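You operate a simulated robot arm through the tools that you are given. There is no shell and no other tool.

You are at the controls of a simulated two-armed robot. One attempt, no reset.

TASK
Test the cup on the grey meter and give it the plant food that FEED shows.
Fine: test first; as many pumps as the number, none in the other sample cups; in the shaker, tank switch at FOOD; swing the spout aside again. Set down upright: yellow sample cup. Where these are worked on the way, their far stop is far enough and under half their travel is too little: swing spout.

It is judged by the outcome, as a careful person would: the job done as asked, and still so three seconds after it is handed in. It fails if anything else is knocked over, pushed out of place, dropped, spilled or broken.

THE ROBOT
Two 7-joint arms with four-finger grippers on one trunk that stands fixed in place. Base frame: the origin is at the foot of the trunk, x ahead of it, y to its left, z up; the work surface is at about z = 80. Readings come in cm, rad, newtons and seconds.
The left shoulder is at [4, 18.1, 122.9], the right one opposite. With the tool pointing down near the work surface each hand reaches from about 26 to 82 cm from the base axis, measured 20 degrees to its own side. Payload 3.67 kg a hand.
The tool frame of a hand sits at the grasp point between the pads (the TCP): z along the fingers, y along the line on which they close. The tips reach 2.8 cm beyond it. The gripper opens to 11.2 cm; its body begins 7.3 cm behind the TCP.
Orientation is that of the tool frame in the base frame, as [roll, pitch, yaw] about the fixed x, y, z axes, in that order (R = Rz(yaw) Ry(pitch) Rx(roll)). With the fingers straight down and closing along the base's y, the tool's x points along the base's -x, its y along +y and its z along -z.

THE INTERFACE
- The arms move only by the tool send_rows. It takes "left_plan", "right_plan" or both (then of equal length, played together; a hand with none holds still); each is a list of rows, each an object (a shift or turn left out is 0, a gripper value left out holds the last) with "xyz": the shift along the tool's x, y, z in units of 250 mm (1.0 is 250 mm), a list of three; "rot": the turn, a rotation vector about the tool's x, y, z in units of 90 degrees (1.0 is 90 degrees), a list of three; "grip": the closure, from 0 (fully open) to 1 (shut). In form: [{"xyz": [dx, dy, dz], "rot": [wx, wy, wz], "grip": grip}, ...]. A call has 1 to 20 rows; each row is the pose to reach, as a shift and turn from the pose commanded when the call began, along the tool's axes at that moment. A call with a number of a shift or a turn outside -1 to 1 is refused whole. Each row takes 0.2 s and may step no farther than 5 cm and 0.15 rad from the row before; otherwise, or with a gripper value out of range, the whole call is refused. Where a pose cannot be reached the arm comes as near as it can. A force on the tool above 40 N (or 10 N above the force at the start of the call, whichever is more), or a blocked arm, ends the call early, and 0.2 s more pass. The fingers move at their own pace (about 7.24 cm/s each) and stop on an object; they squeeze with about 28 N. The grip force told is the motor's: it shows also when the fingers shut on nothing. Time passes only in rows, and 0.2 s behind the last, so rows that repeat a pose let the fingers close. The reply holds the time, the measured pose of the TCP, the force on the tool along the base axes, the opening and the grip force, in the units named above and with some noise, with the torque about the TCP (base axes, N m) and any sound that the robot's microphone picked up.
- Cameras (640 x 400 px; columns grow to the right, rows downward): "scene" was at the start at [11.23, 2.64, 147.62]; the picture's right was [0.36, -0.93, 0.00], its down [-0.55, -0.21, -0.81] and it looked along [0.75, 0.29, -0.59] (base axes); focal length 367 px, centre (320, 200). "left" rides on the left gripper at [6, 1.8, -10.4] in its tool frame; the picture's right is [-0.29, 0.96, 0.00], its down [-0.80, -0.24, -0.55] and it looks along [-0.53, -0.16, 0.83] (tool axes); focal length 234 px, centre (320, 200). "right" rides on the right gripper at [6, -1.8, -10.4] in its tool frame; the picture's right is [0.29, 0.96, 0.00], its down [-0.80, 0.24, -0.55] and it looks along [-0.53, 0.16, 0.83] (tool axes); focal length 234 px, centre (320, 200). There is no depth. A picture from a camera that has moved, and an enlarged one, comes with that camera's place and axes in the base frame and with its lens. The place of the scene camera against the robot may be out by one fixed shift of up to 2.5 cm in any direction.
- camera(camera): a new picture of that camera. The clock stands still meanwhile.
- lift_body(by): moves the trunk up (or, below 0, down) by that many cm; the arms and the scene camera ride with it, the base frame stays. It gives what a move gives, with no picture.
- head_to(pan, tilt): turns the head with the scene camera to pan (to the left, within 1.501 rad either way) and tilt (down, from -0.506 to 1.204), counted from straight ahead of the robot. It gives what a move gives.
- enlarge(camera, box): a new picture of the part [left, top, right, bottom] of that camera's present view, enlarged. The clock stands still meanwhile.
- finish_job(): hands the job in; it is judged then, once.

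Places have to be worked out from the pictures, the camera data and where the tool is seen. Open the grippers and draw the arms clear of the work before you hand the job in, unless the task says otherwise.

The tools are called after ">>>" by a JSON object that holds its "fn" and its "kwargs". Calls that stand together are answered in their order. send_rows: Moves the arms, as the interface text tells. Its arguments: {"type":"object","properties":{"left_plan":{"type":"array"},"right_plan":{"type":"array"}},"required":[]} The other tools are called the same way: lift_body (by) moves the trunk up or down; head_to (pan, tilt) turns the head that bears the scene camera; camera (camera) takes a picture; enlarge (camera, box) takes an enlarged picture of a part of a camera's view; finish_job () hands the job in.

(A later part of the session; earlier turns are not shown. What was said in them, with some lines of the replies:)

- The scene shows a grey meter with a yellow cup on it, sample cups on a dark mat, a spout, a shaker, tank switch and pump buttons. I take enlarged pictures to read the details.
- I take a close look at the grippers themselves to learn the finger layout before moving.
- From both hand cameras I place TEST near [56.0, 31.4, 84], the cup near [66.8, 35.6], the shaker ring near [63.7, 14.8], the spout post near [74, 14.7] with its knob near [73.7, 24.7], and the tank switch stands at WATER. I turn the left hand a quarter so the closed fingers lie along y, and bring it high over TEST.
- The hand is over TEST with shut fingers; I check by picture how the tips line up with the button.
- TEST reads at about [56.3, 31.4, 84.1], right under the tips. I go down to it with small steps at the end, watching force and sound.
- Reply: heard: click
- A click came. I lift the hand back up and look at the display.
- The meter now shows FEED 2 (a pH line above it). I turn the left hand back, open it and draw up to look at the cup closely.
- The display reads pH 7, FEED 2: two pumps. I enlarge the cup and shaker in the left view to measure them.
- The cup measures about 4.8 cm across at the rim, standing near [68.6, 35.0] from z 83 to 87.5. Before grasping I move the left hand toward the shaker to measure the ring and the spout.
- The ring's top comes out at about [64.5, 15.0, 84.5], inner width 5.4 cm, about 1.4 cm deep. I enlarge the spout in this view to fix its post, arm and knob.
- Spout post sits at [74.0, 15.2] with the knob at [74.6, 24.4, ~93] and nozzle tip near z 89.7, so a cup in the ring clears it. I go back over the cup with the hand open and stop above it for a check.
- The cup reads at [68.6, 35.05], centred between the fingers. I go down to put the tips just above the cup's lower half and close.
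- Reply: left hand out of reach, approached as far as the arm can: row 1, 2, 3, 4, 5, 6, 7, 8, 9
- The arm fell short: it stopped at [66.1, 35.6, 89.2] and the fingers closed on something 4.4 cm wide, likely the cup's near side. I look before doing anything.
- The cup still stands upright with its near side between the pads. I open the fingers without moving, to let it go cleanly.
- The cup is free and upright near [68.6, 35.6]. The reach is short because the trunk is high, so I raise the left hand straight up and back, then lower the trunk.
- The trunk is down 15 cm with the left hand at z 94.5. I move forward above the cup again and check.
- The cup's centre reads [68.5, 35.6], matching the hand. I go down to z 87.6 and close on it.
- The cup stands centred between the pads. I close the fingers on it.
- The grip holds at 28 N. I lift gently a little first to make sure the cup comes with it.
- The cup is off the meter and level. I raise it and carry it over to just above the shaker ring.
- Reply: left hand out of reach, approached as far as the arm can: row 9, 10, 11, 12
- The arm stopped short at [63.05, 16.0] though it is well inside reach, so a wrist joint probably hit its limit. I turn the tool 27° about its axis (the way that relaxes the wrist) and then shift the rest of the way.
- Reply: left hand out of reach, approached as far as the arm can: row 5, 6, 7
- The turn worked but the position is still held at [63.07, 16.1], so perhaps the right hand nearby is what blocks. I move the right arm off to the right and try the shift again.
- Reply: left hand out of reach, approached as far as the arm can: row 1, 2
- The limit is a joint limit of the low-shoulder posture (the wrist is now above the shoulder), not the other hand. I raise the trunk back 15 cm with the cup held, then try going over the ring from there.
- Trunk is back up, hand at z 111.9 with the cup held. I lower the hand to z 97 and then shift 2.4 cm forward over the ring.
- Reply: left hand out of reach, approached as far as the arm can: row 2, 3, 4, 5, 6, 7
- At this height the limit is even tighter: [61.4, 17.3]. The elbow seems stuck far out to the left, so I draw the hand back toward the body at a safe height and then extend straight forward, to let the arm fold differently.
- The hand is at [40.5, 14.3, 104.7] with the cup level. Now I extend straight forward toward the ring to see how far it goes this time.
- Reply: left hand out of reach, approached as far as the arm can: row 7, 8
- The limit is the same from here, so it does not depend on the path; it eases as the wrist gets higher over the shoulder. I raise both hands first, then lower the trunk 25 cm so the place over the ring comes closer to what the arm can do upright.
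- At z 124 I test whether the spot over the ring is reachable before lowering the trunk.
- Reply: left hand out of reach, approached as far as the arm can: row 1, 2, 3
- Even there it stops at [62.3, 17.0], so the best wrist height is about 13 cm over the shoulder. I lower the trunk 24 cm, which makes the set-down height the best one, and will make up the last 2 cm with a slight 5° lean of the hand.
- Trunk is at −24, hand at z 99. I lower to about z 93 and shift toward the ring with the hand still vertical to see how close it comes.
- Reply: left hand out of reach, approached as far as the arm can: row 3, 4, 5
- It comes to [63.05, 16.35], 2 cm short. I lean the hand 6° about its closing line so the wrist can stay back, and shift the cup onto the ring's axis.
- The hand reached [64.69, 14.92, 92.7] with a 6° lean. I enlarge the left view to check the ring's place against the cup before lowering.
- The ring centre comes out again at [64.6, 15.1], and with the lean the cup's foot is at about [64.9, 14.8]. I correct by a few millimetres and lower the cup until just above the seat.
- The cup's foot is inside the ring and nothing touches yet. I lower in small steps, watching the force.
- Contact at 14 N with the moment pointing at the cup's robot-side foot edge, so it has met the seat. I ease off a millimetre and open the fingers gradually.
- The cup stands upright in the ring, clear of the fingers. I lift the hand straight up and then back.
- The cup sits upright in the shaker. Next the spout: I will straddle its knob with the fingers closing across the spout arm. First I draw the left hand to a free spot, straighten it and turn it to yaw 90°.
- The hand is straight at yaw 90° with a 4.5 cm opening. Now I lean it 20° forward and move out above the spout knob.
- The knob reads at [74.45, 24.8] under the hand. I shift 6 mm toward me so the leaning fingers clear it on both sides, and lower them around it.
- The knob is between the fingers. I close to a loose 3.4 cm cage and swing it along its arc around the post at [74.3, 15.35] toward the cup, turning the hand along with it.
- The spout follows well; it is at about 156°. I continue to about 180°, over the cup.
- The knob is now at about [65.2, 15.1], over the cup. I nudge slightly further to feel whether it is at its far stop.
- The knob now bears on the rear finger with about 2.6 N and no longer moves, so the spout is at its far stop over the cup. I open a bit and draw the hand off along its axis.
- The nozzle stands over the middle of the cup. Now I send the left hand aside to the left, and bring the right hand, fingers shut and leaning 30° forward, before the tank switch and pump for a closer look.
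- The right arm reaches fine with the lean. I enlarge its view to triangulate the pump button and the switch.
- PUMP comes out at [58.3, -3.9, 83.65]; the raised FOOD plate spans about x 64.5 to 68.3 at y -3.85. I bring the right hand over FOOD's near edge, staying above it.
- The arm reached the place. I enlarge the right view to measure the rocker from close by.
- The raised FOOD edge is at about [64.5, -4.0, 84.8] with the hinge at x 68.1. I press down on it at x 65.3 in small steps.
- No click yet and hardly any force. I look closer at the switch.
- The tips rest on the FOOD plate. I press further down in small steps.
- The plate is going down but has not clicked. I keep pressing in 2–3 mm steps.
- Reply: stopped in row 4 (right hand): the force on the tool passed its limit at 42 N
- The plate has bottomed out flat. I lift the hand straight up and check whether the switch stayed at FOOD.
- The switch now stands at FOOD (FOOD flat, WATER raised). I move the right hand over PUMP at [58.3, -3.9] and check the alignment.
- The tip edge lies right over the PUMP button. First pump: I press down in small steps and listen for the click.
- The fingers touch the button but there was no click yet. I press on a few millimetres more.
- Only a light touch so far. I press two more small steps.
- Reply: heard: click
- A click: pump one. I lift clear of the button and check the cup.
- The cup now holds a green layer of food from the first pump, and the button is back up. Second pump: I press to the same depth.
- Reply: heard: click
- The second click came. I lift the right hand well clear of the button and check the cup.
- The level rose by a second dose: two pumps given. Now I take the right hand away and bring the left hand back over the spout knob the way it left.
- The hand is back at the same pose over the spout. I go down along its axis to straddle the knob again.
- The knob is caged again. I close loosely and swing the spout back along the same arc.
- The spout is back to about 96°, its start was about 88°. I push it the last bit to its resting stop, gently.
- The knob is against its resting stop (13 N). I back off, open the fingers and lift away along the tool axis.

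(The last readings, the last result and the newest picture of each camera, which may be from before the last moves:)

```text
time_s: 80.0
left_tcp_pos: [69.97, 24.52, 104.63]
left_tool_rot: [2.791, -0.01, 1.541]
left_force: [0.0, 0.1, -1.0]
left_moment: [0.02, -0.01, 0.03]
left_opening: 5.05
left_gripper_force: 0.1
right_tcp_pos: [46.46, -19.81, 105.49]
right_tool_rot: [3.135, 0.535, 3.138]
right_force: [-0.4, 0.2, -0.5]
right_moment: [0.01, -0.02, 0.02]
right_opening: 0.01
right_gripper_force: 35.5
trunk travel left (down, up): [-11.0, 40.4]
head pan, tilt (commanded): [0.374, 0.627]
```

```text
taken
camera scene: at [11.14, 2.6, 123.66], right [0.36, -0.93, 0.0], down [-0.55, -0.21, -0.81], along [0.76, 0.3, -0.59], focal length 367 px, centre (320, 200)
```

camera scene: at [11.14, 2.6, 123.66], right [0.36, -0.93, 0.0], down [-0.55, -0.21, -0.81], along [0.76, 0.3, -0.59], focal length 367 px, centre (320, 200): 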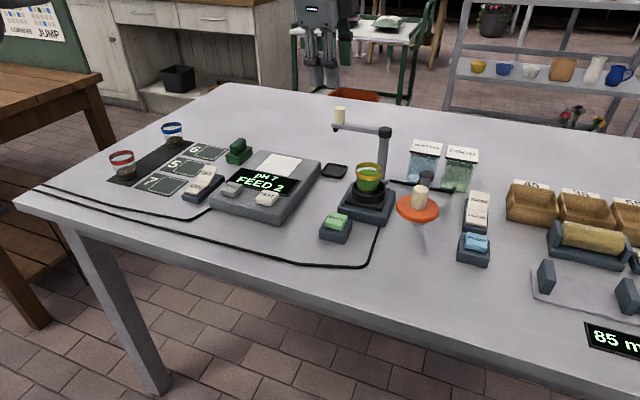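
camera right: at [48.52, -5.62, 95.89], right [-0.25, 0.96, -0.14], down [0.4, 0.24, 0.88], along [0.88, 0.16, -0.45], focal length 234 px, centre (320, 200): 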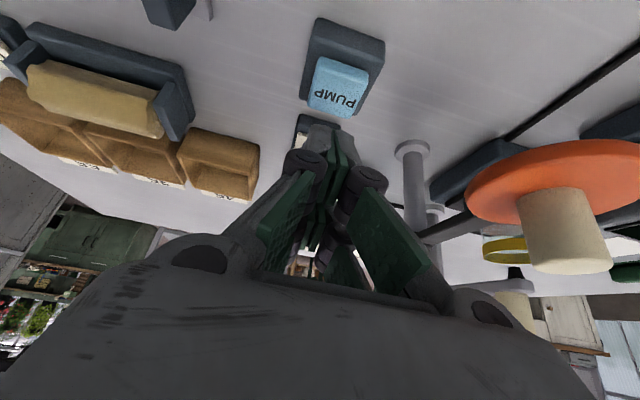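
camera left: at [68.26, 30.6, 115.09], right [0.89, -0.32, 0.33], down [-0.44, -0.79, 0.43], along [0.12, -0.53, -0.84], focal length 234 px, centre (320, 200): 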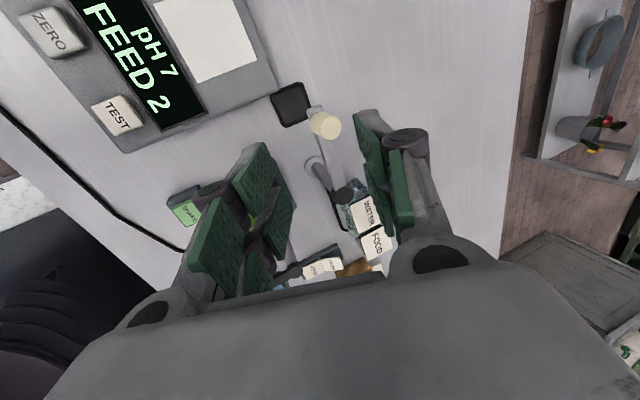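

The spout is aside, the cup stands upright in the shaker with its food, and the switch is at FOOD. I draw both arms back and up with open grippers.

>>> {"fn": "send_rows", "kwargs": {"left_plan": [{"xyz": [0.03, -0.06, -0.12], "grip": 0.4}, {"xyz": [0.1, -0.18, -0.22], "grip": 0.2}, {"xyz": [0.18, -0.3, -0.32], "grip": 0}, {"xyz": [0.26, -0.42, -0.42], "grip": 0}, {"xyz": [0.33, -0.54, -0.5], "grip": 0}, {"xyz": [0.38, -0.64, -0.58], "grip": 0}, {"xyz": [0.38, -0.64, -0.58], "grip": 0}], "right_plan": [{"xyz": [-0.03, 0, -0.06], "grip": 0.8}, {"xyz": [-0.03, 0, -0.14], "grip": 0.6}, {"xyz": [-0.03, -0.02, -0.22], "grip": 0.4}, {"xyz": [-0.03, -0.04, -0.28], "grip": 0.2}, {"xyz": [-0.03, -0.06, -0.32], "grip": 0}, {"xyz": [-0.03, -0.08, -0.34], "grip": 0}, {"xyz": [-0.03, -0.08, -0.34], "grip": 0}]}}

>>> {"fn": "camera", "kwargs": {"camera": "scene"}}

>>> {"fn": "enlarge", "kwargs": {"camera": "scene", "box": [300, 90, 510, 280]}}

>>> {"fn": "enlarge", "kwargs": {"camera": "scene", "box": [90, 90, 360, 260]}}

```text
time_s: 81.6
left_tcp_pos: [50.27, 34.55, 112.67]
left_tool_rot: [2.794, -0.008, 1.542]
left_force: [-0.6, -0.2, -0.2]
left_moment: [-0.01, 0.05, -0.02]
left_opening: 11.19
left_gripper_force: 0.1
right_tcp_pos: [43.0, -21.91, 113.11]
right_tool_rot: [3.136, 0.533, 3.138]
right_force: [0.8, 0.0, -0.6]
right_moment: [-0.02, 0.02, 0.04]
right_opening: 11.18
right_gripper_force: 0.0
trunk travel left (down, up): [-11.0, 40.4]
head pan, tilt (commanded): [0.374, 0.627]
```

```text
taken
camera scene: at [11.3, 2.61, 123.64], right [0.36, -0.93, 0.0], down [-0.55, -0.21, -0.81], along [0.75, 0.3, -0.59], focal length 367 px, centre (320, 200)
```

scene: 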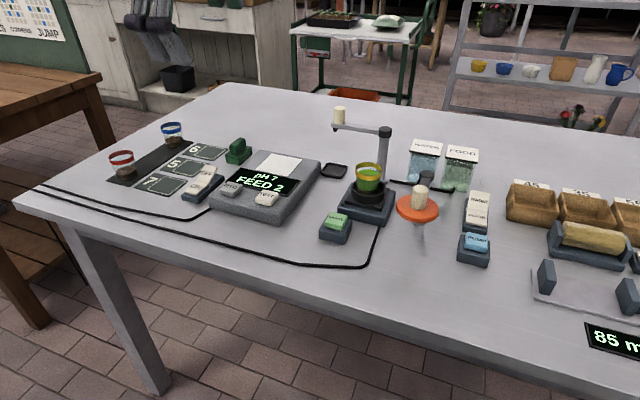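

```text
2.11 times, centred on (405, 185) of scene
camera zoom: at [11.3, 2.61, 123.64], right [0.36, -0.93, 0.0], down [-0.55, -0.21, -0.81], along [0.75, 0.3, -0.59], focal length 773 px, centre (141, 232)
```

zoom: 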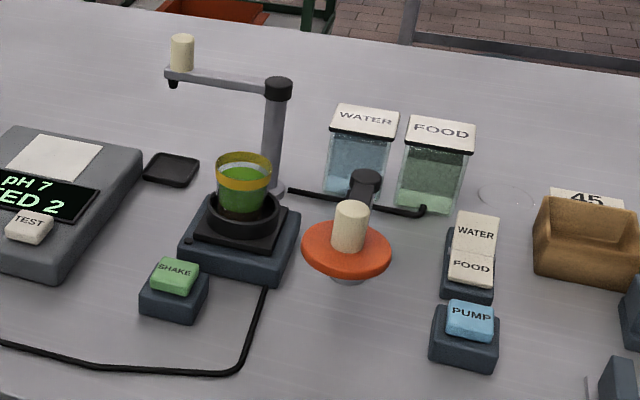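

```text
2.35 times, centred on (225, 175) of scene
camera zoom: at [11.3, 2.61, 123.64], right [0.36, -0.93, 0.0], down [-0.55, -0.21, -0.81], along [0.75, 0.3, -0.59], focal length 864 px, centre (544, 259)
```

zoom: 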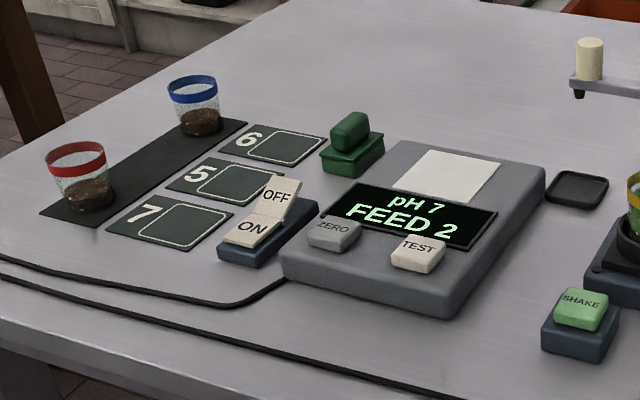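

Everything else stands where it was. One last close look that the cup is seated flat in the ring.

>>> {"fn": "enlarge", "kwargs": {"camera": "scene", "box": [335, 145, 405, 230]}}

>>> {"fn": "camera", "kwargs": {"camera": "right"}}

```text
4.71 times, centred on (370, 188) of scene
camera zoom: at [11.3, 2.61, 123.64], right [0.36, -0.93, 0.0], down [-0.55, -0.21, -0.81], along [0.75, 0.3, -0.59], focal length 1728 px, centre (85, 259)
```

zoom: 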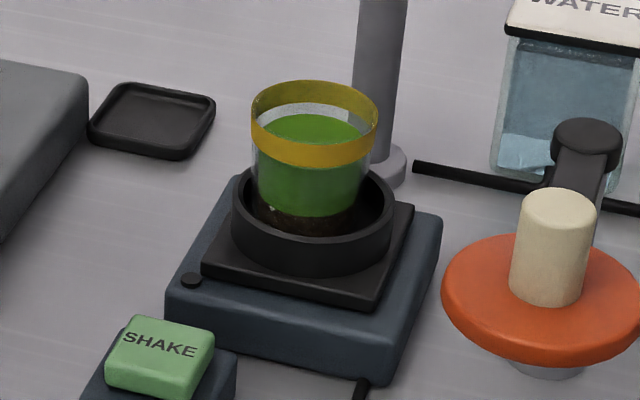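

```text
taken
camera right: at [32.67, -23.65, 119.09], right [-0.25, 0.96, -0.14], down [0.41, 0.24, 0.88], along [0.88, 0.16, -0.45], focal length 234 px, centre (320, 200)
```

right: 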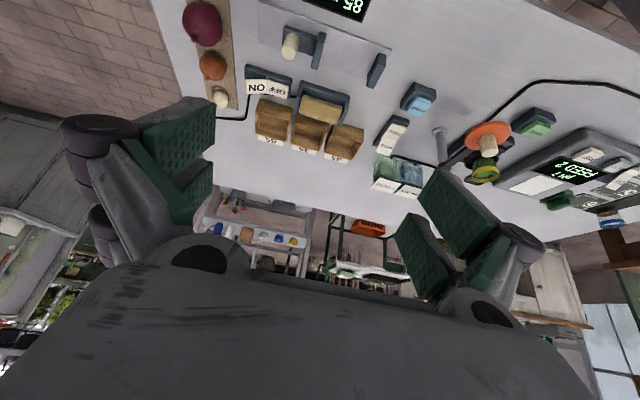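

The cup sits upright and level in the shaker ring with two doses of food. The spout is aside, the switch is at FOOD, and both arms are clear and open. I hand the job in.

>>> {"fn": "finish_job", "kwargs": {}}

```text
The job is handed in.
```

I tested the yellow cup on the grey meter. It showed pH 7, FEED 2, so I gave the cup two pumps of plant food and handed the job in.

- **Feeding:** The cup was in the shaker, with the tank switch at FOOD and the spout at its far stop over it. Both pumps gave a click, and the green level in the cup rose each time.
- **Other sample cups:** Nothing went into the red or blue cups.
- **Finish:** I swung the spout back aside to its resting stop. The yellow cup stands upright in the shaker, both grippers are open, and the arms are clear of the work. I did not press SHAKE.
- **One slip:** My first try at picking up the cup fell short, and the fingers closed on its near side. It shifted about half a centimetre on the meter but stayed upright. I lowered the trunk and picked it up cleanly.

In the last pictures everything else stood where it was.
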